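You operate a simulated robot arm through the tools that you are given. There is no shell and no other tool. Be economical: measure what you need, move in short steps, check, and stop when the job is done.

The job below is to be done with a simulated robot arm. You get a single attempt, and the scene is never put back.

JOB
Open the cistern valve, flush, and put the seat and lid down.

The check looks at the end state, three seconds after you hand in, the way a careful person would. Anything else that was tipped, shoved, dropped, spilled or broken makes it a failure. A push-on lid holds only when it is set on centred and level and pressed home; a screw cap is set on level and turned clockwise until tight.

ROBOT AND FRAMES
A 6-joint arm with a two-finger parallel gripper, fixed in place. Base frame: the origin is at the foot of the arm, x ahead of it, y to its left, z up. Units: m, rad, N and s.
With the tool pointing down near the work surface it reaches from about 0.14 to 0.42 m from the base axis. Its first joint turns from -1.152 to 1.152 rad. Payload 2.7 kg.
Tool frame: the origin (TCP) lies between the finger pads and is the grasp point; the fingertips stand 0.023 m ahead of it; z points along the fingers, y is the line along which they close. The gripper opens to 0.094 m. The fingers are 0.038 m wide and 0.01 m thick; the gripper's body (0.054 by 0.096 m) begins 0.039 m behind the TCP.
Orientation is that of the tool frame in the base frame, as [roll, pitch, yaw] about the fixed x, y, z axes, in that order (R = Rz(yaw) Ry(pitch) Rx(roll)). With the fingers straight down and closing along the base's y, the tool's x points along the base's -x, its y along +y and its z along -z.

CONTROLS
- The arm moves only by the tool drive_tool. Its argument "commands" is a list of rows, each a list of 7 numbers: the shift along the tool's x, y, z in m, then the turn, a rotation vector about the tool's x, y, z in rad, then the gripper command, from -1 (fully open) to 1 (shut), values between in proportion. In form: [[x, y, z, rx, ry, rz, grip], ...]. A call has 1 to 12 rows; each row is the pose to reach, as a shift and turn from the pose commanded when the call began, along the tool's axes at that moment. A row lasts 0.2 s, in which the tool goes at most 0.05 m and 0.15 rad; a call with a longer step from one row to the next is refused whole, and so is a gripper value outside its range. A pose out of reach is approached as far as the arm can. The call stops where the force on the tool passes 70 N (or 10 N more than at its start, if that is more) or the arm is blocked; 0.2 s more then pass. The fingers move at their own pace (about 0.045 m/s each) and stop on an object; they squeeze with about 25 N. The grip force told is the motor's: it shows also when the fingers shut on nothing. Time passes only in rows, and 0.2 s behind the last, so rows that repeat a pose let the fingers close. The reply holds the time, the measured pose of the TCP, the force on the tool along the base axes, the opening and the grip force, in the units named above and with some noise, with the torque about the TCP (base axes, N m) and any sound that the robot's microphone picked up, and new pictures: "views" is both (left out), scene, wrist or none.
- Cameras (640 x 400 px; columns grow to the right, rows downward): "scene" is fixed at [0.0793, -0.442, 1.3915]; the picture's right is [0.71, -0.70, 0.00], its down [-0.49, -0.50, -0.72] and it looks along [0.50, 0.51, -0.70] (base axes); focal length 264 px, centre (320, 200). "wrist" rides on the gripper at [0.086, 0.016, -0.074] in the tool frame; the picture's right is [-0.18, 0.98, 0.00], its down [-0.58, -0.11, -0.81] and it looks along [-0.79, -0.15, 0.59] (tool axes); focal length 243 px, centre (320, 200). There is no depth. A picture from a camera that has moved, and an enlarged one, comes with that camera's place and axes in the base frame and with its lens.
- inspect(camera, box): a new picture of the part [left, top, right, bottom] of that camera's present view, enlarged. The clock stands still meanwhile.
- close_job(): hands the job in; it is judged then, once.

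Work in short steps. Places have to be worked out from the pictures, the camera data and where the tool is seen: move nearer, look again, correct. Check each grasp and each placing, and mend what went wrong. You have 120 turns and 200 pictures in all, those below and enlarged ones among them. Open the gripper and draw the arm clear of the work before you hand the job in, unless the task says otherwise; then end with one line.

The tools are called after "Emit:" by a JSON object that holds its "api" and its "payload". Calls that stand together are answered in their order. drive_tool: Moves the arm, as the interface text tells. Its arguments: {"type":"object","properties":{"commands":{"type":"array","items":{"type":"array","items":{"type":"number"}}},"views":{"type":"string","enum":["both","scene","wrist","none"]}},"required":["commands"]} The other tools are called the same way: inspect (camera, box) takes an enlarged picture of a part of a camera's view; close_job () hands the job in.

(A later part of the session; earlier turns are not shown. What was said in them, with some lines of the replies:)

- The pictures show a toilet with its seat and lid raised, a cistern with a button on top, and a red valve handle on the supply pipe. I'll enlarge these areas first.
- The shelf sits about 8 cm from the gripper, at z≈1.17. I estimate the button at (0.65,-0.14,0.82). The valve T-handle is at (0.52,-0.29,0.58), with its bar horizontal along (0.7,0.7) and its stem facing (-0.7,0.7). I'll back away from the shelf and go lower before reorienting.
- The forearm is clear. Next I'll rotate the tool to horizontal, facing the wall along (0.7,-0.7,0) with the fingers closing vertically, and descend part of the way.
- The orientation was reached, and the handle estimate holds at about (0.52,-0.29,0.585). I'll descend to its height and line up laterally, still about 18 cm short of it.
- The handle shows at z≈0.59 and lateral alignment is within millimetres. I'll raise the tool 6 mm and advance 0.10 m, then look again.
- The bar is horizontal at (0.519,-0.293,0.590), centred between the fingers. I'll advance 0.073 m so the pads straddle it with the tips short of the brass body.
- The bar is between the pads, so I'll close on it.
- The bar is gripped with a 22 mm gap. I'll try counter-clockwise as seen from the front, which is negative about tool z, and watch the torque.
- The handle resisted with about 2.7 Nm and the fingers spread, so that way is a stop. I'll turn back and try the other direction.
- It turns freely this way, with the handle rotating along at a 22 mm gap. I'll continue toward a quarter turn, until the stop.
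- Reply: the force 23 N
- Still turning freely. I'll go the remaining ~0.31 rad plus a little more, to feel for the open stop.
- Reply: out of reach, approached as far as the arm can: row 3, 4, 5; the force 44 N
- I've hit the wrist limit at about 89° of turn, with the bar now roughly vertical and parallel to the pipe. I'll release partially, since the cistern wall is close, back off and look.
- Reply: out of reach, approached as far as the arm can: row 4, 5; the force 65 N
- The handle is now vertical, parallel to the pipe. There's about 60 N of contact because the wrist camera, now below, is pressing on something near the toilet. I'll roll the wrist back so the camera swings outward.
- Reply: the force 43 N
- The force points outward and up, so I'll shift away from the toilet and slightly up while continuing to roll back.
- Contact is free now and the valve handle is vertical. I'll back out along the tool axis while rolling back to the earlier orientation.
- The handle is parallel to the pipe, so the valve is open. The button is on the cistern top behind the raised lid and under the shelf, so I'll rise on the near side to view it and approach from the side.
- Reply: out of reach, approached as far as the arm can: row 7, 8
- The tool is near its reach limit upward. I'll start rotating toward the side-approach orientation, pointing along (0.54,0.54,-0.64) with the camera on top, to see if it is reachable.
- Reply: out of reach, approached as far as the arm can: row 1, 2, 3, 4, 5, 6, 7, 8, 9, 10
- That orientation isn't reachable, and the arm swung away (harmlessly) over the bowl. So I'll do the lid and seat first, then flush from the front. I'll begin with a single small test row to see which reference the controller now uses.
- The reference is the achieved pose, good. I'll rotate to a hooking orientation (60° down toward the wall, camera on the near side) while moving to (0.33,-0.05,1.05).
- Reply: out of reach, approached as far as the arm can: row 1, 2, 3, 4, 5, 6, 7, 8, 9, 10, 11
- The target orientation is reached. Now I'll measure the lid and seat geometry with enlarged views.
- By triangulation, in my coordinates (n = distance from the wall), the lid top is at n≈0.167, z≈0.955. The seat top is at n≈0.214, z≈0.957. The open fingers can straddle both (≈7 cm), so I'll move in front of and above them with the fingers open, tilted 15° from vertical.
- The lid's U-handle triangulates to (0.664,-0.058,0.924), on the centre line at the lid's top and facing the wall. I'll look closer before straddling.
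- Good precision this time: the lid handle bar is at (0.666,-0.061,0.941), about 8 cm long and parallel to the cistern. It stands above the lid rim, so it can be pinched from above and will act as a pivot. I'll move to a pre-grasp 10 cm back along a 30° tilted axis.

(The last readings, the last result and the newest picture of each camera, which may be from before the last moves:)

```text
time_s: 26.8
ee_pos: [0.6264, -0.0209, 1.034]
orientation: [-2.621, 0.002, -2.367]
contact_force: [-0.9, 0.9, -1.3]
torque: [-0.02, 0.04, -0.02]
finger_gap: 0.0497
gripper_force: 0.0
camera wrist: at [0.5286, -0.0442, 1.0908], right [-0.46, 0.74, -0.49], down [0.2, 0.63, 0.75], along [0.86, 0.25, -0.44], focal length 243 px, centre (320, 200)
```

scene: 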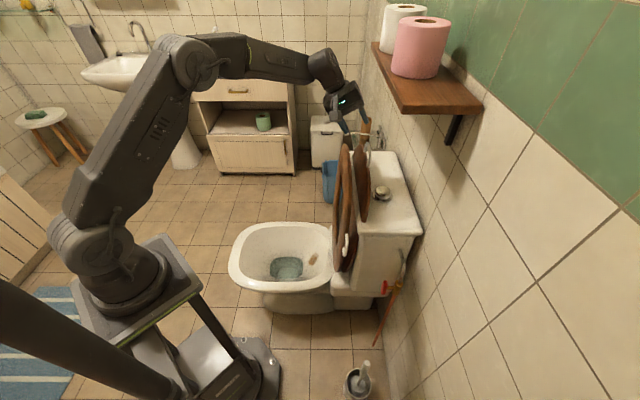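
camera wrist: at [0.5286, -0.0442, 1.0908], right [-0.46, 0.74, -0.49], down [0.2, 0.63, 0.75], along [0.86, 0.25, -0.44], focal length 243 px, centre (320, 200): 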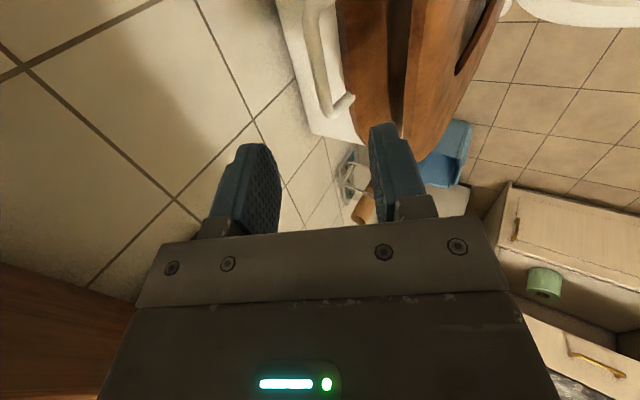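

The bar re-measures at (0.662,-0.064), which agrees, and it's lined up between the fingers. I'll advance along the tool axis.

Emit:
{"api": "drive_tool", "payload": {"commands": [[0, -0.001, 0.03, 0, 0, 0, -0.06], [0, -0.002, 0.06, 0, 0, 0, -0.06]], "views": "wrist"}}

Emit:
{"api": "inspect", "payload": {"camera": "scene", "box": [310, 80, 438, 160]}}

```text
time_s: 27.4
ee_pos: [0.649, -0.0459, 0.9839]
orientation: [-2.619, 0.002, -2.365]
contact_force: [-0.5, 0.4, 0.3]
torque: [-0.02, 0.03, -0.02]
finger_gap: 0.0497
gripper_force: 0.0
camera wrist: at [0.5508, -0.0689, 1.0395], right [-0.47, 0.74, -0.49], down [0.2, 0.63, 0.75], along [0.86, 0.25, -0.44], focal length 243 px, centre (320, 200)
```

wrist: 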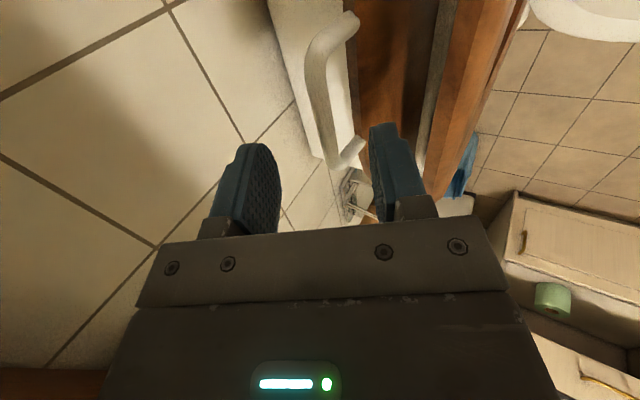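

```text
5.00 times, centred on (374, 120) of scene
camera zoom: at [0.0793, -0.442, 1.3915], right [0.71, -0.7, 0.0], down [-0.49, -0.5, -0.72], along [0.5, 0.51, -0.7], focal length 1317 px, centre (50, 600)
```

zoom: 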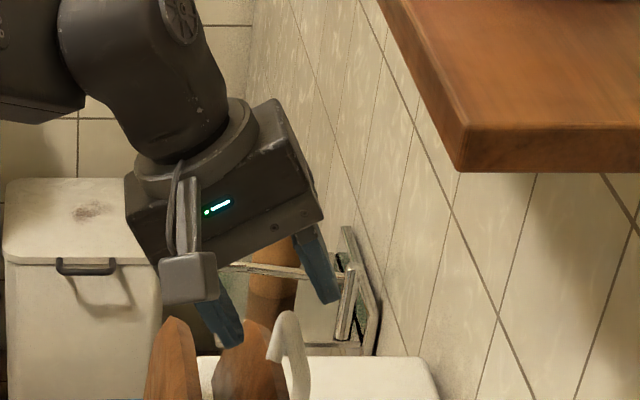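

The bar stays centred between the fingers. I'll advance the last 4 cm.

Emit:
{"api": "drive_tool", "payload": {"commands": [[-0.002, 0, 0.022, 0, 0, 0, -0.06], [-0.002, 0, 0.042, 0, 0, 0, -0.06]], "views": "wrist"}}

Emit:
{"api": "inspect", "payload": {"camera": "scene", "box": [310, 90, 438, 170]}}

```text
time_s: 28.0
ee_pos: [0.665, -0.057, 0.9482]
orientation: [-2.621, 0.001, -2.364]
contact_force: [-0.1, -0.3, 0.9]
torque: [-0.03, 0.01, 0.06]
finger_gap: 0.0499
gripper_force: 0.1
camera wrist: at [0.5671, -0.0815, 1.0049], right [-0.47, 0.74, -0.49], down [0.2, 0.63, 0.75], along [0.86, 0.25, -0.44], focal length 243 px, centre (320, 200)
```

wrist: 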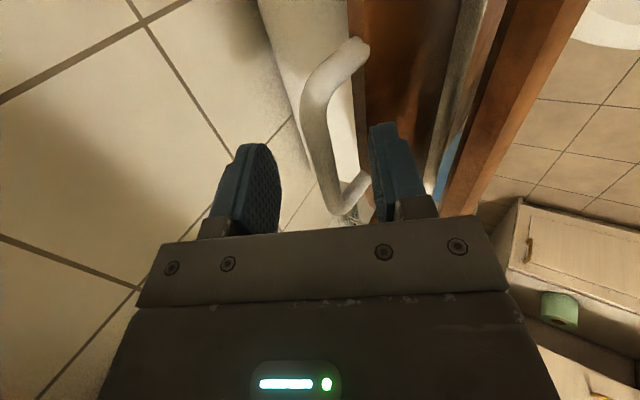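

```text
5.00 times, centred on (374, 130) of scene
camera zoom: at [0.0793, -0.442, 1.3915], right [0.71, -0.7, 0.0], down [-0.49, -0.5, -0.72], along [0.5, 0.51, -0.7], focal length 1317 px, centre (50, 550)
```

zoom: 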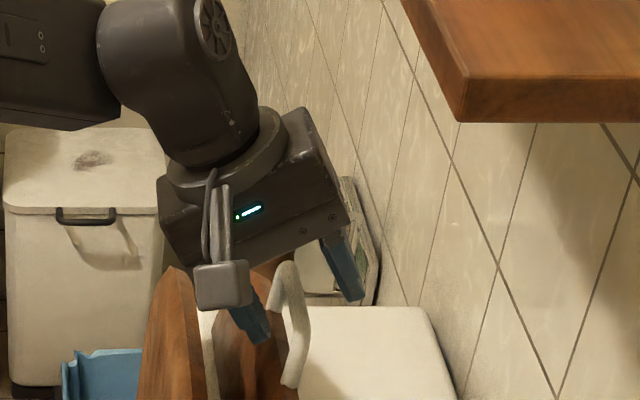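

The handle is between the fingers and there's no contact force. Closing on it.

Emit:
{"api": "drive_tool", "payload": {"commands": [[0, 0, 0, 0, 0, 0, 1], [0, 0, 0, 0, 0, 0, 1], [0, 0, 0, 0, 0, 0, 1], [0, 0, 0, 0, 0, 0, 1], [0, 0, 0, 0, 0, 0, 1]], "views": "wrist"}}

Emit:
{"api": "inspect", "payload": {"camera": "scene", "box": [310, 90, 438, 170]}}

```text
time_s: 29.2
ee_pos: [0.6636, -0.0557, 0.9477]
orientation: [-2.624, -0.002, -2.364]
contact_force: [-17.7, 14.0, -5.5]
torque: [-0.6, 0.84, 0.81]
finger_gap: 0.0108
gripper_force: 44.9
camera wrist: at [0.5662, -0.0801, 1.0039], right [-0.47, 0.74, -0.49], down [0.2, 0.63, 0.75], along [0.86, 0.25, -0.44], focal length 243 px, centre (320, 200)
```

wrist: 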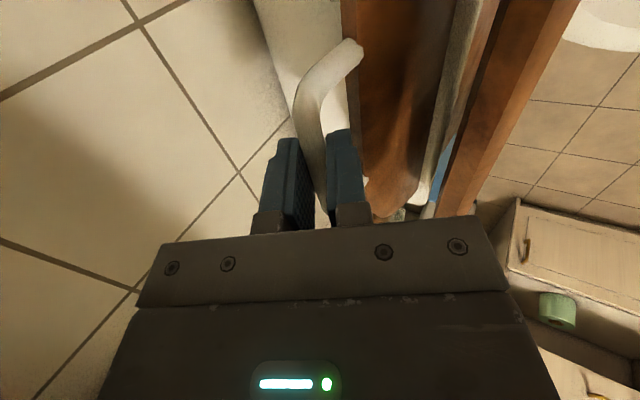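

```text
5.00 times, centred on (374, 130) of scene
camera zoom: at [0.079, -0.4417, 1.3916], right [0.71, -0.7, 0.0], down [-0.49, -0.5, -0.72], along [0.5, 0.51, -0.7], focal length 1317 px, centre (50, 550)
```

zoom: 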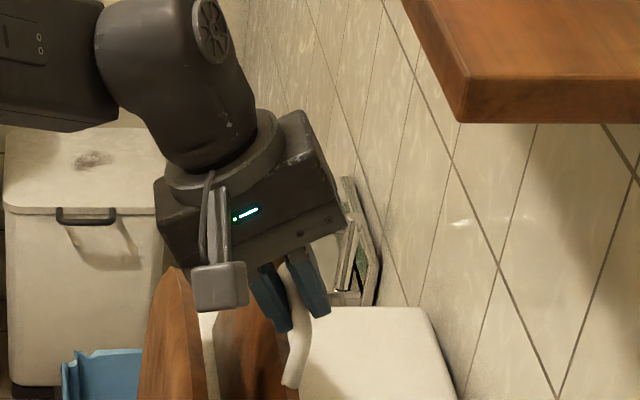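

The handle is gripped with an 11 mm gap. I'll swing the lid forward about its hinge, estimated at n≈0.23, z≈0.43, in small arc steps.

Emit:
{"api": "drive_tool", "payload": {"commands": [[0, 0.012, -0.009, 0, 0, 0, 1], [0, 0.025, -0.019, 0, 0, 0, 1], [0, 0.038, -0.0286, 0, 0, 0, 1]], "views": "scene"}}

```text
time_s: 30.0
ee_pos: [0.6331, -0.026, 0.9521]
orientation: [-2.625, -0.003, -2.365]
contact_force: [-4.5, -2.5, -18.4]
torque: [-0.03, 0.13, 1.55]
finger_gap: 0.0108
gripper_force: 44.9
```

scene: 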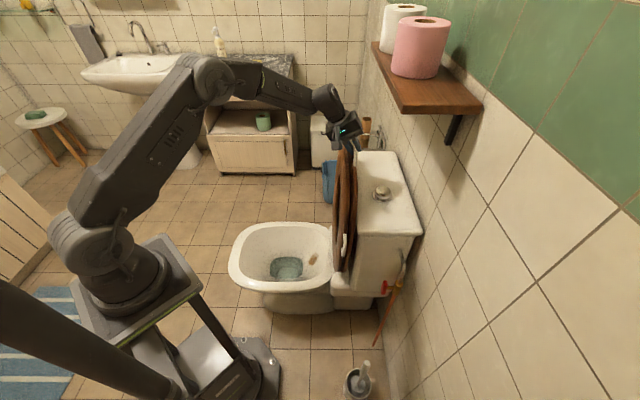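

The lid follows and is now against the seat. I'll continue the arc, slightly lower.

Emit:
{"api": "drive_tool", "payload": {"commands": [[0, 0.014, -0.007, 0, 0, 0, 1], [0, 0.028, -0.0135, 0, 0, 0, 1], [0, 0.0406, -0.0198, 0, 0, 0, 1]], "views": "scene"}}

Emit:
{"api": "inspect", "payload": {"camera": "scene", "box": [290, 90, 418, 290]}}

```text
time_s: 30.8
ee_pos: [0.6016, 0.0062, 0.9523]
orientation: [-2.62, -0.002, -2.366]
contact_force: [-14.6, -14.2, 1.4]
torque: [-0.96, 0.87, 1.32]
finger_gap: 0.0108
gripper_force: 44.8
```

scene: 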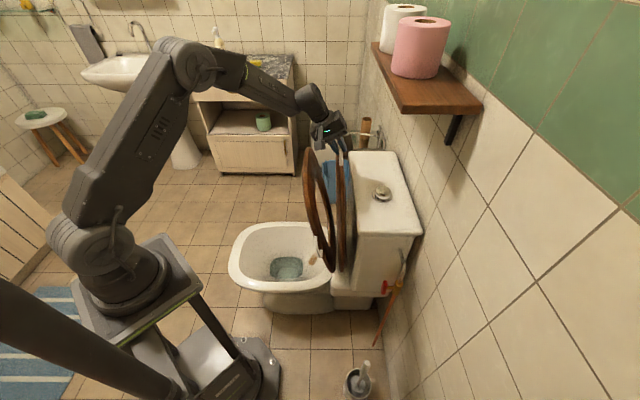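

```text
2.00 times, centred on (354, 190) of scene
camera zoom: at [0.0789, -0.4424, 1.3914], right [0.71, -0.7, 0.0], down [-0.49, -0.5, -0.72], along [0.5, 0.51, -0.7], focal length 527 px, centre (252, 220)
```

zoom: 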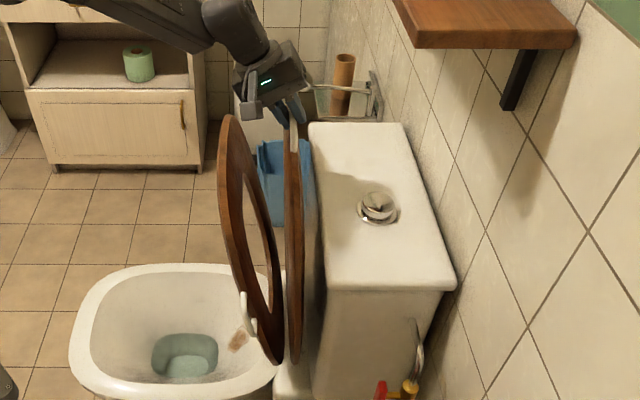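

The seat has tipped and is falling, while the lid is held near vertical. I'll wait a moment and watch.

Emit:
{"api": "drive_tool", "payload": {"commands": [[0.002, 0, 0, 0, 0, 0, 1], [0.003, 0, 0, 0, 0, 0, 1], [0.003, 0, 0, 0, 0, 0, 1]], "views": "scene"}}

```text
time_s: 31.6
ee_pos: [0.5997, 0.0064, 0.9524]
orientation: [-2.619, 0.002, -2.363]
contact_force: [1.0, 1.0, 5.6]
torque: [-1.51, 1.39, 0.58]
finger_gap: 0.0108
gripper_force: 45.4
```

scene: 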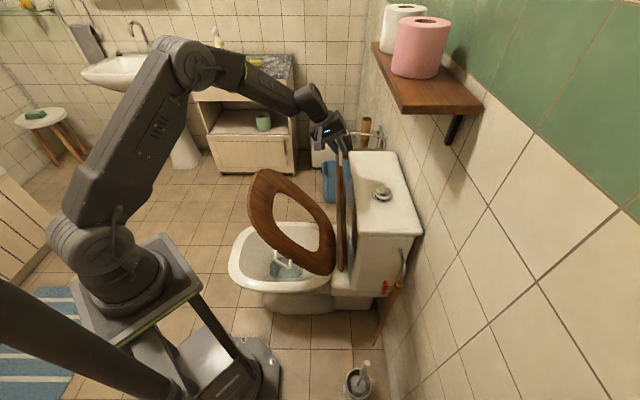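

The hinges are damped, and the seat is sinking gently. I'll pull the lid past vertical, then release it to follow.

Emit:
{"api": "drive_tool", "payload": {"commands": [[0, 0.014, -0.007, 0, 0, 0, 1], [0, 0.028, -0.013, 0, 0, 0, 1], [0, 0.042, -0.019, 0, 0, 0, 1], [0, 0.056, -0.023, 0, 0, 0, 1], [0, 0.07, -0.026, 0, 0, 0, 1]], "views": "scene"}}

```text
time_s: 32.8
ee_pos: [0.5482, 0.0582, 0.9431]
orientation: [-2.615, 0.006, -2.364]
contact_force: [-12.2, 0.3, 39.8]
torque: [-1.02, 0.79, 1.29]
finger_gap: 0.0104
gripper_force: 44.9
```

scene: 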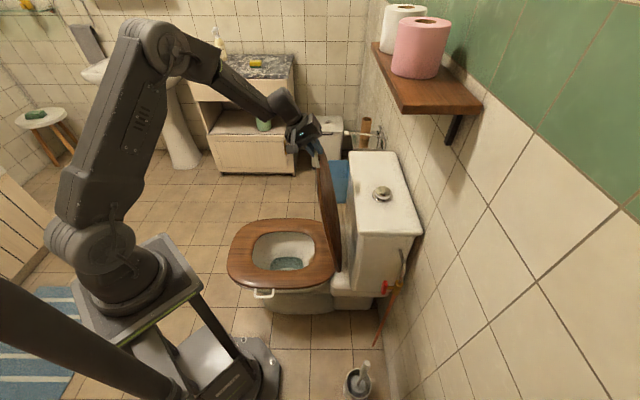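

The seat is down. I'll open the fingers and withdraw along the tool axis so the lid can descend by itself.

Emit:
{"api": "drive_tool", "payload": {"commands": [[0, 0, 0, 0, 0, 0, 0], [0, 0, -0.005, 0, 0, 0, 0], [0, 0, -0.04, 0, 0, 0, 0], [0, 0, -0.08, 0, 0, 0, 0], [0, 0, -0.09, 0, 0, 0, 0], [0, 0, -0.09, 0, 0, 0, 0]], "views": "scene"}}

```text
time_s: 34.2
ee_pos: [0.5144, 0.0896, 1.0166]
orientation: [-2.621, 0.0, -2.367]
contact_force: [0.3, 0.1, -0.6]
torque: [-0.03, 0.0, -0.02]
finger_gap: 0.0469
gripper_force: 0.1
```

scene: 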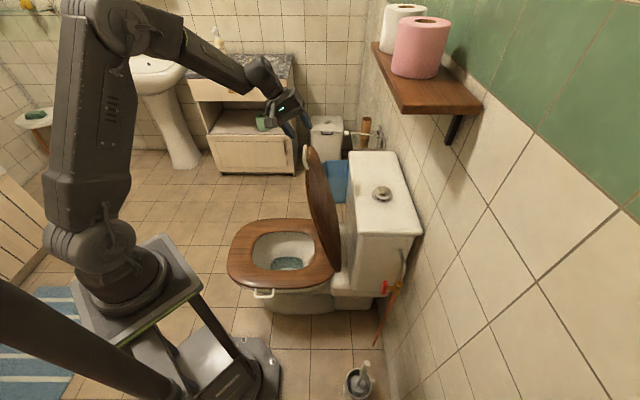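

The lid is descending slowly. I'll wait while closing the fingers, then check and re-measure the button.

Emit:
{"api": "drive_tool", "payload": {"commands": [[0, 0, -0.01, 0, 0, 0, 1], [0, 0, -0.01, 0, 0, 0, 1], [0, 0, -0.01, 0, 0, 0, 1], [0, 0, -0.01, 0, 0, 0, 1], [0, 0, -0.01, 0, 0, 0, 1], [0, 0, -0.01, 0, 0, 0, 1], [0, 0, -0.01, 0, 0, 0, 1]], "views": "both"}}

Emit:
{"api": "inspect", "payload": {"camera": "scene", "box": [342, 155, 422, 235]}}

```text
time_s: 35.8
ee_pos: [0.5111, 0.0926, 1.0264]
orientation: [-2.621, 0.002, -2.366]
contact_force: [-0.1, 0.3, -0.2]
torque: [0.01, -0.01, -0.01]
finger_gap: 0.0002
gripper_force: 25.5
camera wrist: at [0.4141, 0.0695, 1.0825], right [-0.47, 0.74, -0.49], down [0.2, 0.63, 0.75], along [0.86, 0.25, -0.44], focal length 243 px, centre (320, 200)
```

scene: 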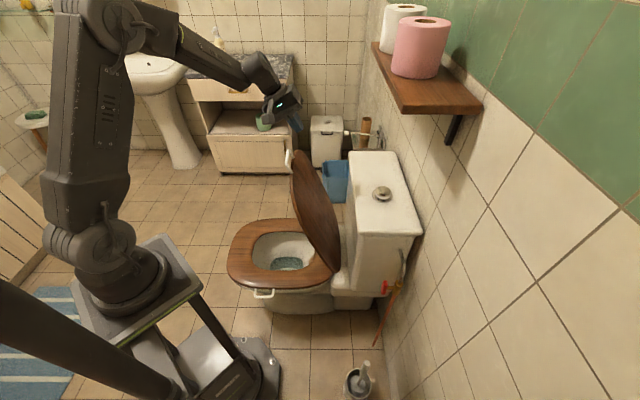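
wrist: 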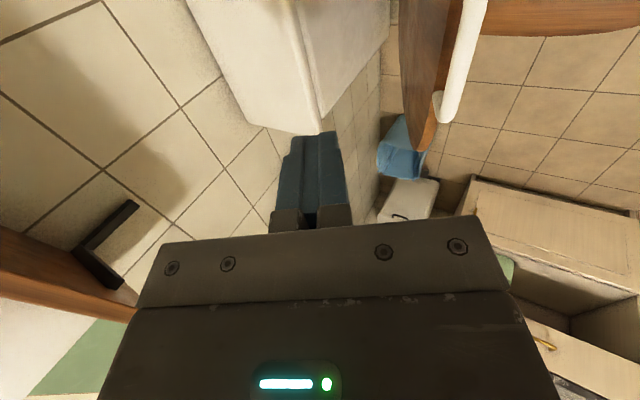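

```text
5.00 times, centred on (382, 195) of scene
camera zoom: at [0.0793, -0.442, 1.3915], right [0.71, -0.7, 0.0], down [-0.49, -0.5, -0.72], along [0.5, 0.51, -0.7], focal length 1317 px, centre (10, 225)
```

zoom: 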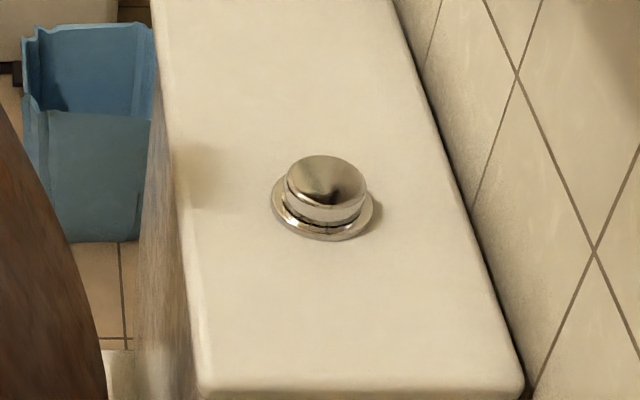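

The button is a clear push-button, and its centre ray gives about (0.662,-0.137) at z≈0.82. I'll move to the button's lateral line, still in front of it and high, so the wrist camera sees it.

Emit:
{"api": "drive_tool", "payload": {"commands": [[0.017, -0.02, 0.019, 0, 0, 0, 1], [0.033, -0.04, 0.038, 0, 0, 0, 1], [0.05, -0.06, 0.056, 0, 0, 0, 1], [0.0665, -0.079, 0.075, 0, 0, 0, 1], [0.0665, -0.079, 0.075, 0, 0, 0, 1]], "views": "both"}}

```text
time_s: 37.0
ee_pos: [0.5396, -0.0272, 0.9996]
orientation: [-2.621, 0.0, -2.365]
contact_force: [-0.7, -0.1, 0.0]
torque: [0.0, -0.02, -0.06]
finger_gap: 0.0
gripper_force: 25.1
camera wrist: at [0.4414, -0.0502, 1.0562], right [-0.47, 0.74, -0.49], down [0.2, 0.63, 0.75], along [0.86, 0.25, -0.44], focal length 243 px, centre (320, 200)
```

scene: 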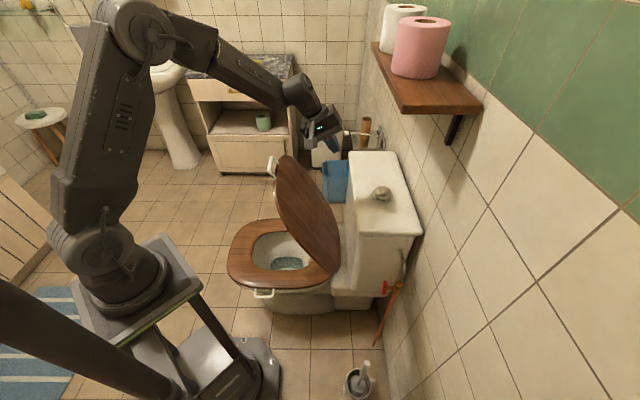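
wrist: 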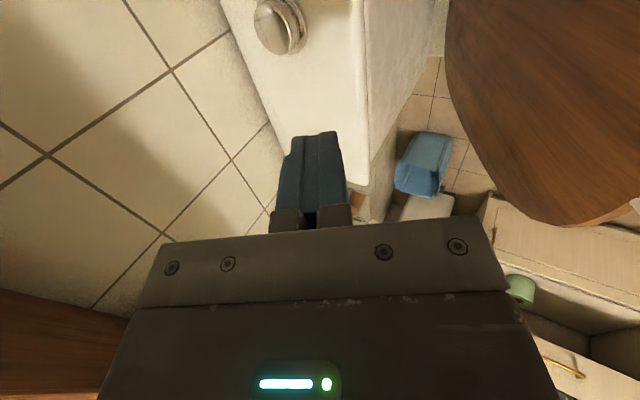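

The button top is at (0.657,-0.140,0.820). I'll approach along the tool axis to about 6 cm short, staying below the shelf.

Emit:
{"api": "drive_tool", "payload": {"commands": [[-0.001, -0.015, 0.035, 0, 0, 0, 1], [-0.002, -0.03, 0.07, 0, 0, 0, 1], [-0.003, -0.045, 0.11, 0, 0, 0, 1], [-0.003, -0.0515, 0.15, 0, 0, 0, 1]], "views": "both"}}

Emit:
{"api": "inspect", "payload": {"camera": "scene", "box": [310, 100, 470, 220]}}

```text
time_s: 38.0
ee_pos: [0.6264, -0.1132, 0.8954]
orientation: [-2.62, 0.002, -2.364]
contact_force: [-0.9, -0.3, 0.0]
torque: [0.01, -0.01, 0.02]
finger_gap: 0.0
gripper_force: 24.9
camera wrist: at [0.5285, -0.1363, 0.9512], right [-0.47, 0.74, -0.49], down [0.2, 0.63, 0.75], along [0.86, 0.25, -0.44], focal length 243 px, centre (320, 200)
```

scene: 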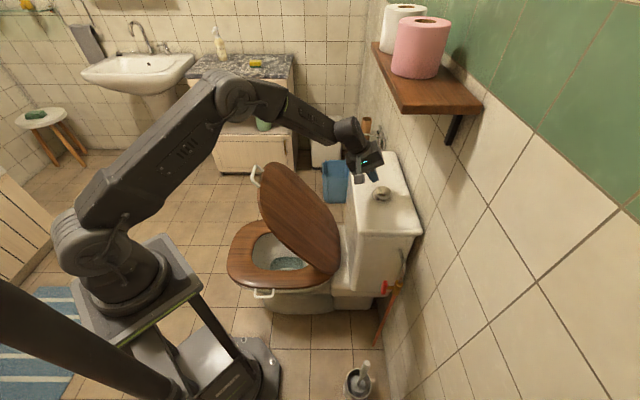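
wrist: 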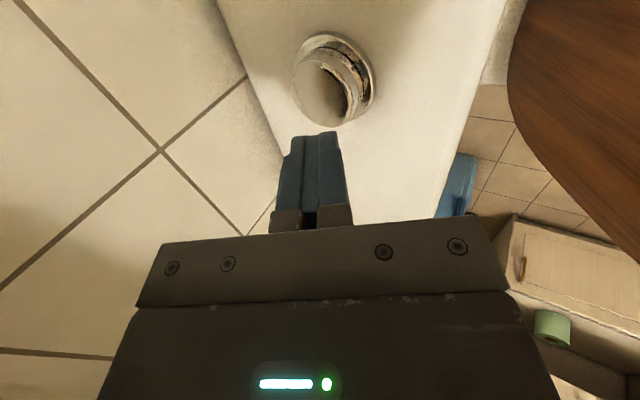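

```text
3.33 times, centred on (390, 160) of scene
camera zoom: at [0.0793, -0.442, 1.3915], right [0.71, -0.7, 0.0], down [-0.49, -0.5, -0.72], along [0.5, 0.51, -0.7], focal length 878 px, centre (87, 333)
```

zoom: 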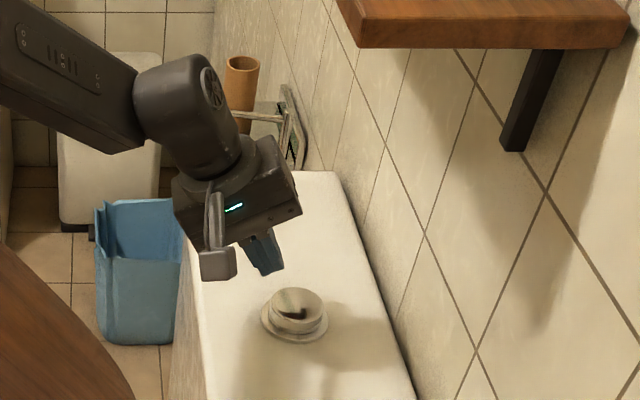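

The button is confirmed at (0.657,-0.141). I'll descend to just above it, then press straight down in small steps.

Emit:
{"api": "drive_tool", "payload": {"commands": [[-0.002, 0.001, 0.03, 0, 0, 0, 1], [-0.003, 0.0015, 0.056, 0, 0, 0, 1], [-0.003, 0.0045, 0.061, 0, 0, 0, 1], [-0.003, 0.0075, 0.066, 0, 0, 0, 1]], "views": "wrist"}}

Emit:
{"api": "inspect", "payload": {"camera": "scene", "box": [310, 100, 470, 220]}}

```text
time_s: 39.0
ee_pos: [0.6449, -0.1289, 0.8347]
orientation: [-2.621, 0.003, -2.368]
contact_force: [-5.5, -1.4, 8.6]
torque: [-0.06, 0.1, -0.01]
finger_gap: 0.0
gripper_force: 24.7
heard: click
camera wrist: at [0.5475, -0.1519, 0.892], right [-0.46, 0.74, -0.49], down [0.2, 0.63, 0.75], along [0.86, 0.25, -0.44], focal length 243 px, centre (320, 200)
```

wrist: 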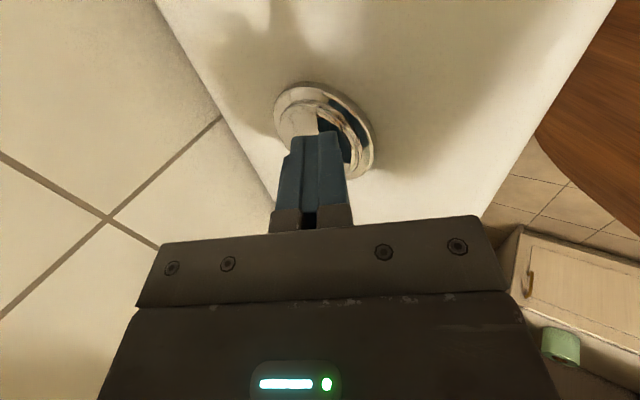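

```text
3.33 times, centred on (390, 160) of scene
camera zoom: at [0.079, -0.442, 1.3915], right [0.71, -0.7, 0.0], down [-0.49, -0.5, -0.72], along [0.5, 0.51, -0.7], focal length 878 px, centre (87, 333)
```

zoom: 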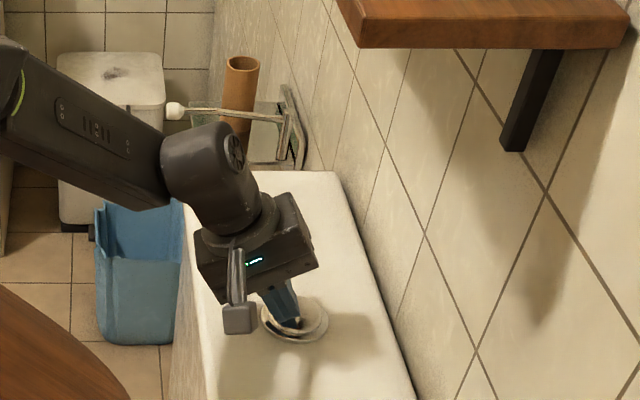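

There was a click. I'll press slightly deeper and hold briefly to get a full flush, listening for water.

Emit:
{"api": "drive_tool", "payload": {"commands": [[0, 0.002, 0.003, 0, 0, 0, 1], [0, 0.003, 0.005, 0, 0, 0, 1], [0, 0.003, 0.005, 0, 0, 0, 1], [0, 0.003, 0.005, 0, 0, 0, 1]], "views": "scene"}}

```text
time_s: 40.0
ee_pos: [0.6478, -0.1286, 0.8337]
orientation: [-2.613, 0.007, -2.365]
contact_force: [-13.6, -2.7, 35.3]
torque: [-0.23, 0.33, -0.04]
finger_gap: 0.0
gripper_force: 25.0
```

scene: 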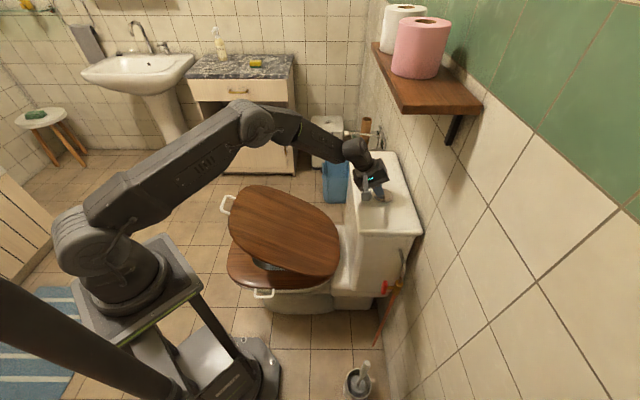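

The button has bottomed out at 35 N, and the lid is nearly closed. I'll release and withdraw along the tool axis.

Emit:
{"api": "drive_tool", "payload": {"commands": [[0, -0.005, -0.02, 0, 0, 0, 1], [0, -0.005, -0.06, 0, 0, 0, 1], [0, -0.005, -0.1, 0, 0, 0, 1], [0, -0.005, -0.14, 0, 0, 0, 1], [0, 0, -0.18, 0, 0, 0, 1], [0, 0.02, -0.21, 0, 0, 0, 0.5], [0, 0.02, -0.21, 0, 0, 0, 0]], "views": "both"}}

Emit:
{"api": "inspect", "payload": {"camera": "scene", "box": [215, 140, 455, 320]}}

```text
time_s: 41.6
ee_pos: [0.5613, -0.0399, 1.0015]
orientation: [-2.622, -0.001, -2.366]
contact_force: [-1.2, 1.2, 1.5]
torque: [0.0, 0.0, -0.02]
finger_gap: 0.0471
gripper_force: 0.2
camera wrist: at [0.4625, -0.0633, 1.0581], right [-0.47, 0.74, -0.49], down [0.2, 0.63, 0.75], along [0.86, 0.25, -0.44], focal length 243 px, centre (320, 200)
```

scene: 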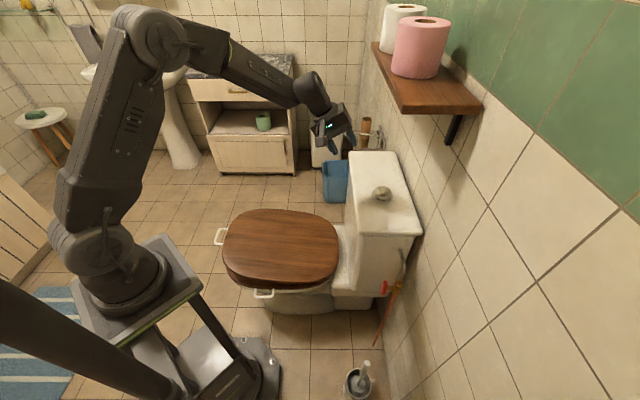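
wrist: 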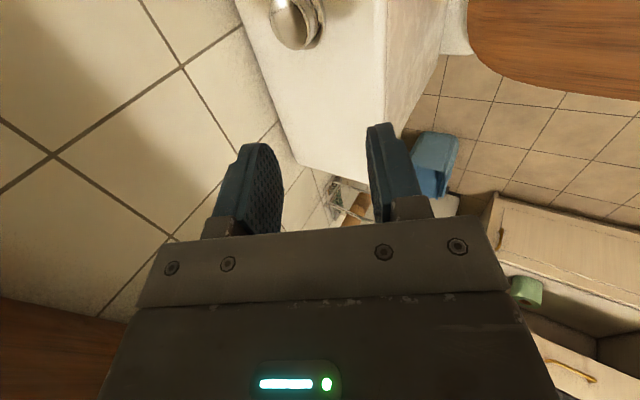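

```text
2.22 times, centred on (335, 230) of scene
camera zoom: at [0.0793, -0.442, 1.3915], right [0.71, -0.7, 0.0], down [-0.49, -0.5, -0.72], along [0.5, 0.51, -0.7], focal length 586 px, centre (287, 133)
```

zoom: 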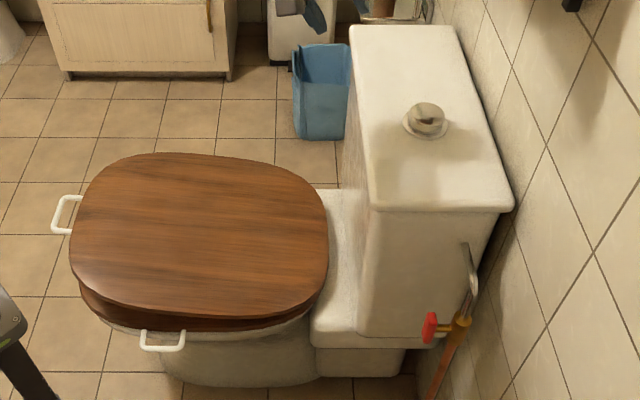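

The lid is practically down and the button has come back up. I'll check the valve handle's angle closely, and the lid's seating.

Emit:
{"api": "inspect", "payload": {"camera": "scene", "box": [370, 255, 418, 300]}}

Emit:
{"api": "inspect", "payload": {"camera": "scene", "box": [215, 240, 345, 320]}}

```text
8.89 times, centred on (394, 278) of scene
camera zoom: at [0.0793, -0.442, 1.3915], right [0.71, -0.7, 0.0], down [-0.49, -0.5, -0.72], along [0.5, 0.51, -0.7], focal length 2342 px, centre (-338, -489)
```

zoom: 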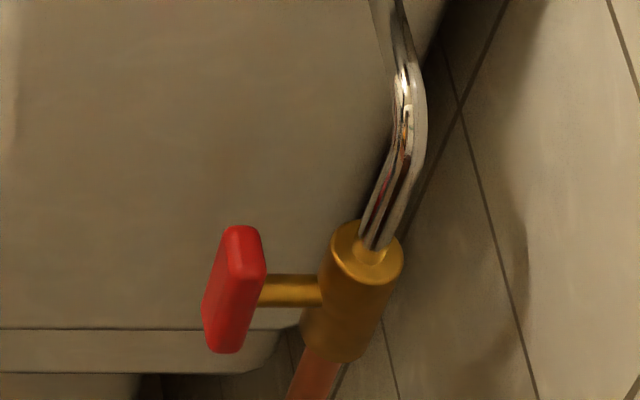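

```text
4.92 times, centred on (280, 280) of scene
camera zoom: at [0.0793, -0.442, 1.3915], right [0.71, -0.7, 0.0], down [-0.49, -0.5, -0.72], along [0.5, 0.51, -0.7], focal length 1297 px, centre (517, -194)
```

zoom: 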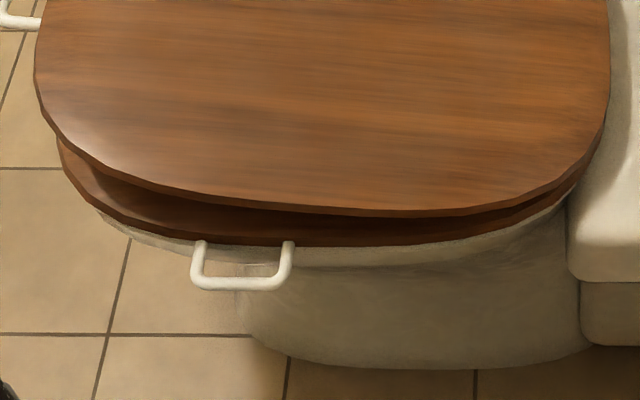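

The handle looks a few degrees short of vertical (≈85°), so I'll nudge it home to its stop. First I retreat to the near side of the toilet while the lid settles.

Emit:
{"api": "drive_tool", "payload": {"commands": [[0.04, 0.01, 0.006, 0, 0, 0, 0.5], [0.08, 0.02, 0.012, 0, 0, 0, 1], [0.12, 0.03, 0.018, 0, 0, 0, 1], [0.16, 0.04, 0.024, 0, 0, 0, 1], [0.199, 0.05, 0.029, 0, 0, 0, 1]], "views": "none"}}

Emit:
{"api": "drive_tool", "payload": {"commands": [[0.0067, 0.016, 0.0238, 0.1496, 0, 0, 1], [0.0133, 0.032, 0.0476, 0.299, 0, 0, 1], [0.02, 0.048, 0.0714, 0.4487, 0, 0, 1], [0.0267, 0.064, 0.0952, 0.598, 0, 0, 1], [0.0333, 0.08, 0.119, 0.748, 0, 0, 1], [0.04, 0.096, 0.1428, 0.8974, 0, 0, 1], [0.0467, 0.1116, 0.1666, 1.047, 0, 0, 1]], "views": "both"}}

```text
time_s: 42.8
ee_pos: [0.3982, -0.1572, 0.9493]
orientation: [-2.621, 0.002, -2.367]
contact_force: [0.3, 0.4, -0.2]
torque: [0.02, 0.02, -0.01]
finger_gap: 0.0001
gripper_force: 24.3
```

```text
time_s: 44.4
ee_pos: [0.3546, -0.1806, 0.749]
orientation: [-1.572, 0.0, -2.365]
contact_force: [0.4, -0.7, 0.2]
torque: [-0.02, 0.01, 0.0]
finger_gap: 0.0002
gripper_force: 24.7
out of reach, approached as far as the arm can: row 1
camera wrist: at [0.2405, -0.1874, 0.733], right [0.13, 0.13, -0.98], down [-0.15, 0.98, 0.11], along [0.98, 0.13, 0.15], focal length 243 px, centre (320, 200)
```

scene: 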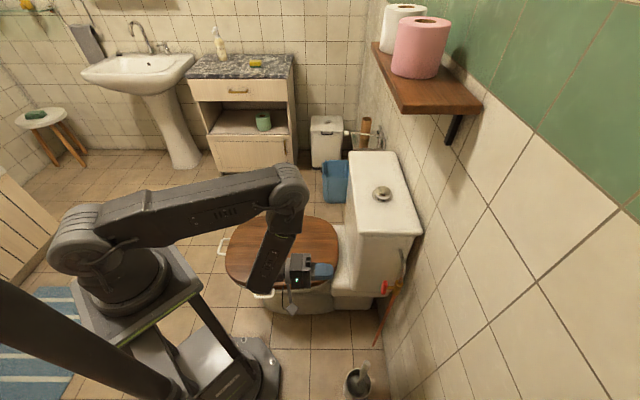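
wrist: 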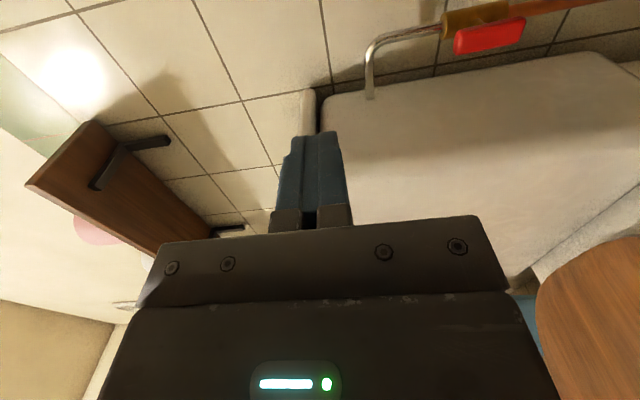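

The bar centre is confirmed at (0.519,-0.291,0.588). I'll descend to the height of its lower end, outside of it laterally.

Emit:
{"api": "drive_tool", "payload": {"commands": [[0.001, 0.045, 0, 0, 0, 0, 1], [0.002, 0.09, 0, 0, 0, 0, 1], [0.003, 0.135, 0, 0, 0, 0, 1], [0.004, 0.179, 0, 0, 0, 0, 1], [0.004, 0.179, 0.045, 0, 0, 0, 1], [0.004, 0.179, 0.09, 0, 0, 0, 1]], "views": "wrist"}}

Emit:
{"api": "inspect", "payload": {"camera": "scene", "box": [280, 230, 440, 330]}}

```text
time_s: 45.8
ee_pos: [0.421, -0.2413, 0.5707]
orientation: [-1.575, 0.003, -2.372]
contact_force: [-0.4, 0.5, -0.3]
torque: [0.0, 0.03, -0.01]
finger_gap: 0.0001
gripper_force: 24.8
out of reach, approached as far as the arm can: row 6
camera wrist: at [0.306, -0.2478, 0.5556], right [0.13, 0.13, -0.98], down [-0.14, 0.98, 0.11], along [0.98, 0.13, 0.15], focal length 243 px, centre (320, 200)
```

wrist: 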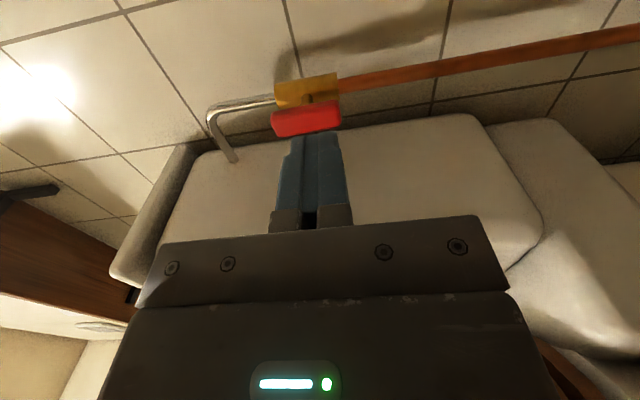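

```text
4.00 times, centred on (360, 280) of scene
camera zoom: at [0.0793, -0.442, 1.3915], right [0.71, -0.7, 0.0], down [-0.49, -0.5, -0.72], along [0.5, 0.51, -0.7], focal length 1054 px, centre (160, -120)
```

zoom: 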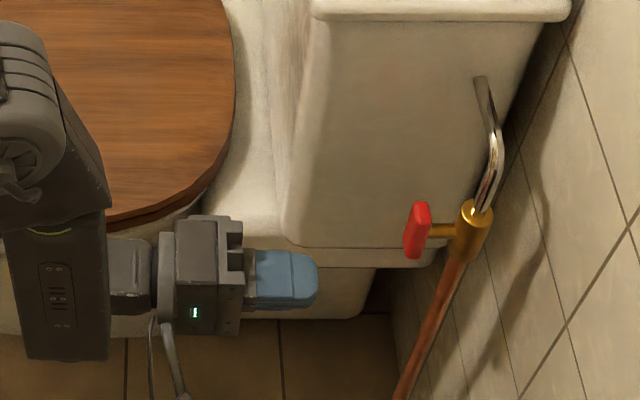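

The straight heading is at its reach limit here. I'll yaw the tool about 17° so it points more outward along the arm, and bring the fingertip beside the bar's lower end on its outer side.

Emit:
{"api": "drive_tool", "payload": {"commands": [[0.005, 0, 0.0, 0, -0.1, 0, 1], [0.01, 0, 0.02, 0, -0.2, 0, 1], [0.018, 0, 0.045, 0, -0.3, 0, 1], [0.022, 0, 0.07, 0, -0.3, 0, 1]], "views": "wrist"}}

Emit:
{"api": "inspect", "payload": {"camera": "scene", "box": [300, 240, 428, 320]}}

```text
time_s: 46.7
ee_pos: [0.4649, -0.1807, 0.5641]
orientation: [-1.581, -0.002, -2.238]
contact_force: [-5.4, -2.7, 0.4]
torque: [-0.01, -0.06, -0.09]
finger_gap: 0.0
gripper_force: 24.8
out of reach, approached as far as the arm can: row 1, 2, 3, 4
stopped in row 4: the force on the tool passed its limit at 134 N (the readings are from after the stop); the commanded pose is now the measured one
camera wrist: at [0.3521, -0.202, 0.5487], right [0.11, 0.15, -0.98], down [-0.27, 0.96, 0.12], along [0.96, 0.26, 0.14], focal length 243 px, centre (320, 200)
```

wrist: 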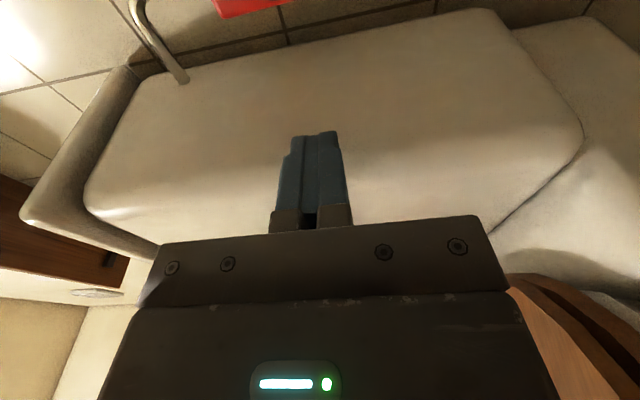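

```text
5.00 times, centred on (364, 280) of scene
camera zoom: at [0.0793, -0.4421, 1.3915], right [0.71, -0.7, 0.0], down [-0.49, -0.5, -0.72], along [0.5, 0.51, -0.7], focal length 1317 px, centre (100, -200)
```

zoom: 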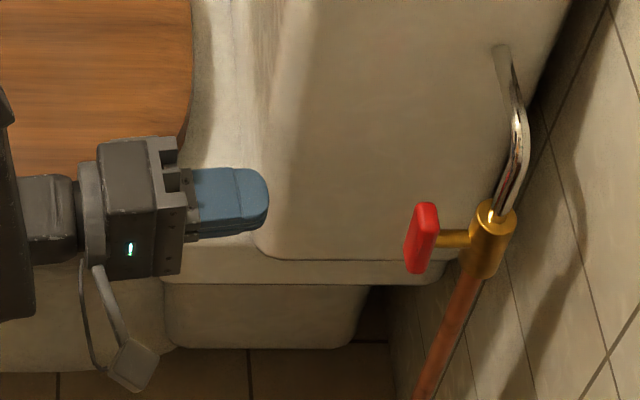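

The joint limits pushed the arm off course and the fingers bumped the cistern body; nothing appears moved. The gripper had turned the bar through 1.55 rad, aligned flat in the pads, and it looks parallel to the pipe. I won't risk more nudging, and will back out carefully.

Emit:
{"api": "drive_tool", "payload": {"commands": [[0.012, 0, -0.015, 0, 0.04, 0, 1], [0.024, 0, -0.04, 0, 0.08, 0, 1], [0.036, 0, -0.07, 0, 0.12, 0, 1], [0.04, 0, -0.1, 0, 0.12, 0, 1]], "views": "both"}}

Emit:
{"api": "inspect", "payload": {"camera": "scene", "box": [215, 200, 425, 330]}}

```text
time_s: 47.7
ee_pos: [0.3643, -0.1499, 0.5661]
orientation: [-1.577, -0.003, -2.354]
contact_force: [0.9, -0.2, 0.8]
torque: [0.0, 0.01, 0.01]
finger_gap: 0.0002
gripper_force: 25.0
camera wrist: at [0.2494, -0.1578, 0.5503], right [0.12, 0.13, -0.98], down [-0.16, 0.98, 0.11], along [0.98, 0.14, 0.14], focal length 243 px, centre (320, 200)
```

scene: 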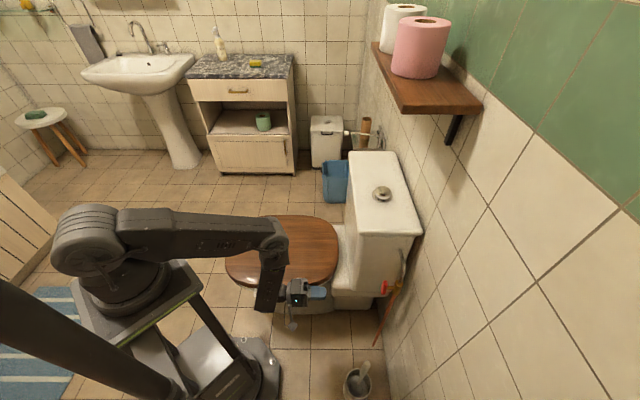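
wrist: 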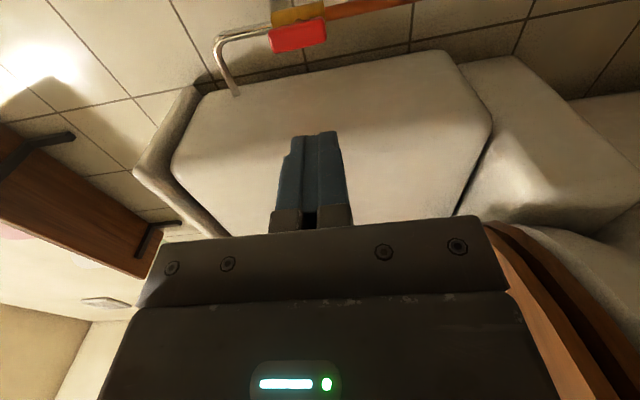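

```text
3.05 times, centred on (320, 265) of scene
camera zoom: at [0.0793, -0.4421, 1.3915], right [0.71, -0.7, 0.0], down [-0.49, -0.5, -0.72], along [0.5, 0.51, -0.7], focal length 803 px, centre (320, 2)
```

zoom: 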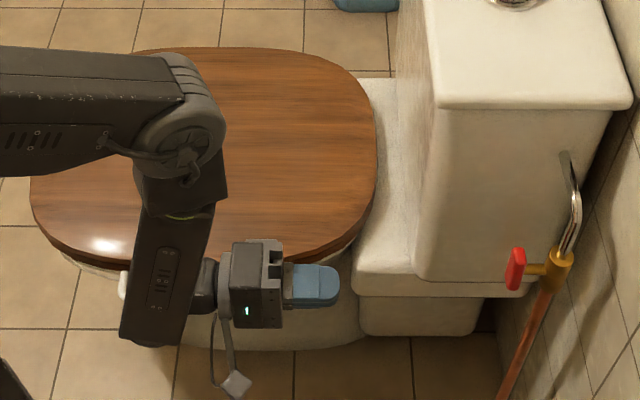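

In both views the bar now reads vertical within a few degrees, and the seat and lid are fully closed. I'll rise away from the toilet.

Emit:
{"api": "drive_tool", "payload": {"commands": [[0.004, -0.045, -0.002, 0, 0, 0, 1], [0.008, -0.09, -0.004, 0, 0, 0, 0.5], [0.012, -0.135, -0.006, 0, 0, 0, 0], [0.016, -0.18, -0.008, 0, 0, 0, -0.5], [0.02, -0.22, -0.01, 0, 0, 0, -1]], "views": "none"}}

Emit:
{"api": "drive_tool", "payload": {"commands": [[0, -0.012, 0, -0.1235, 0.0512, 0.0512, -1], [0, -0.024, 0, -0.247, 0.1023, 0.1023, -1], [0, -0.036, 0, -0.3705, 0.1535, 0.1535, -1], [0, -0.048, 0, -0.494, 0.2047, 0.2047, -1], [0, -0.06, 0, -0.6175, 0.2558, 0.2558, -1], [0, -0.072, 0, -0.741, 0.307, 0.307, -1], [0, -0.084, 0, -0.8645, 0.3582, 0.3582, -1], [0, -0.096, 0, -0.988, 0.4093, 0.4093, -1], [0, -0.108, 0, -1.1115, 0.4605, 0.4605, -1], [0, -0.12, 0, -1.235, 0.5117, 0.5117, -1], [0, -0.132, 0, -1.3585, 0.5628, 0.5628, -1], [0, -0.144, 0, -1.482, 0.614, 0.614, -1]], "views": "both"}}

Emit:
{"api": "inspect", "payload": {"camera": "scene", "box": [215, 150, 425, 330]}}

Emit:
{"api": "inspect", "payload": {"camera": "scene", "box": [370, 255, 418, 300]}}

```text
time_s: 48.9
ee_pos: [0.3397, -0.1581, 0.785]
orientation: [-1.578, -0.001, -2.356]
contact_force: [0.0, 0.0, 0.3]
torque: [-0.01, 0.04, -0.02]
finger_gap: 0.0834
gripper_force: 0.0
```

```text
time_s: 51.5
ee_pos: [0.344, -0.1597, 0.9285]
orientation: [3.136, -0.006, -3.14]
contact_force: [0.2, 0.0, -0.7]
torque: [-0.01, -0.05, 0.02]
finger_gap: 0.0938
gripper_force: 0.1
camera wrist: at [0.2582, -0.1422, 1.0036], right [0.18, 0.98, 0.0], down [0.59, -0.11, 0.8], along [0.79, -0.14, -0.6], focal length 243 px, centre (320, 200)
```

scene: 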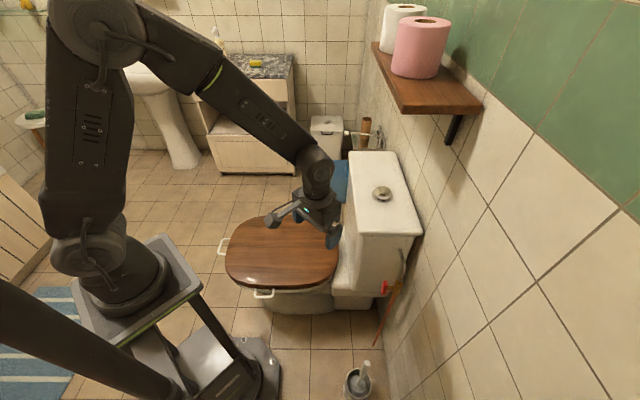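
wrist: 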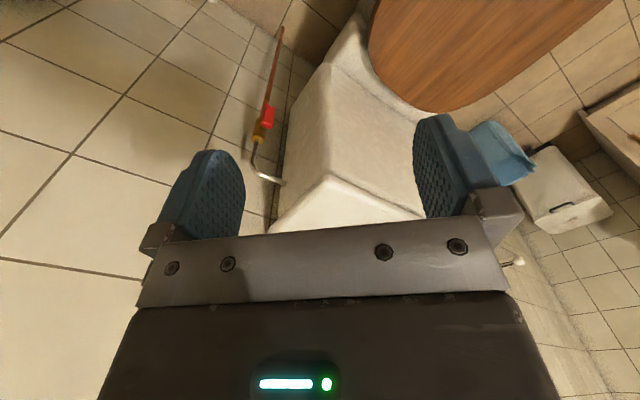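

```text
2.22 times, centred on (320, 240) of scene
camera zoom: at [0.0793, -0.442, 1.3915], right [0.71, -0.7, 0.0], down [-0.49, -0.5, -0.72], along [0.5, 0.51, -0.7], focal length 586 px, centre (320, 111)
```

zoom: 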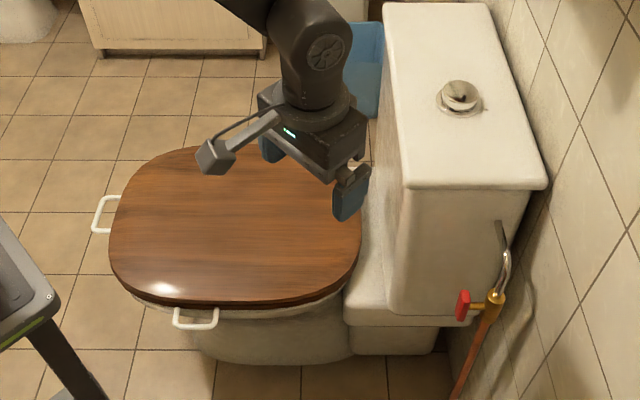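

```text
8.89 times, centred on (394, 278) of scene
camera zoom: at [0.0793, -0.442, 1.3915], right [0.71, -0.7, 0.0], down [-0.49, -0.5, -0.72], along [0.5, 0.51, -0.7], focal length 2342 px, centre (-338, -489)
```

zoom: 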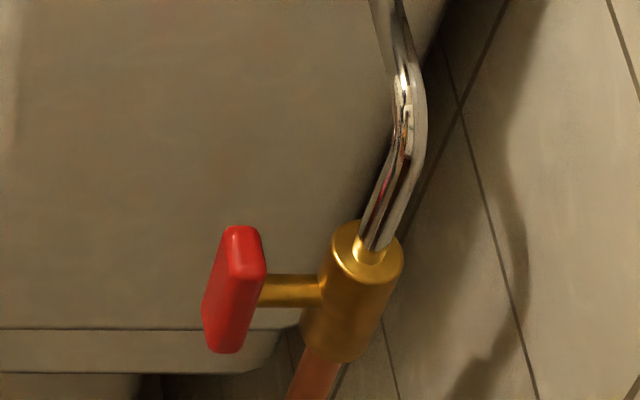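

The end state looks right: valve handle parallel to the pipe, flush button pressed (a click was heard), seat and lid fully down. The gripper is open and clear, and nothing else looks disturbed, so I'm handing in.

Emit:
{"api": "close_job", "payload": {}}

```text
The job is handed in.
```

I opened the cistern valve and lowered the seat and lid. I pressed the flush button fully and heard it click, but heard no water and couldn't see the bowl to confirm the flush. The valve handle stopped about 87–89° round, at the arm's limit rather than a felt stop. The fingers also bumped the cistern body once (134 N), with nothing seen to move.
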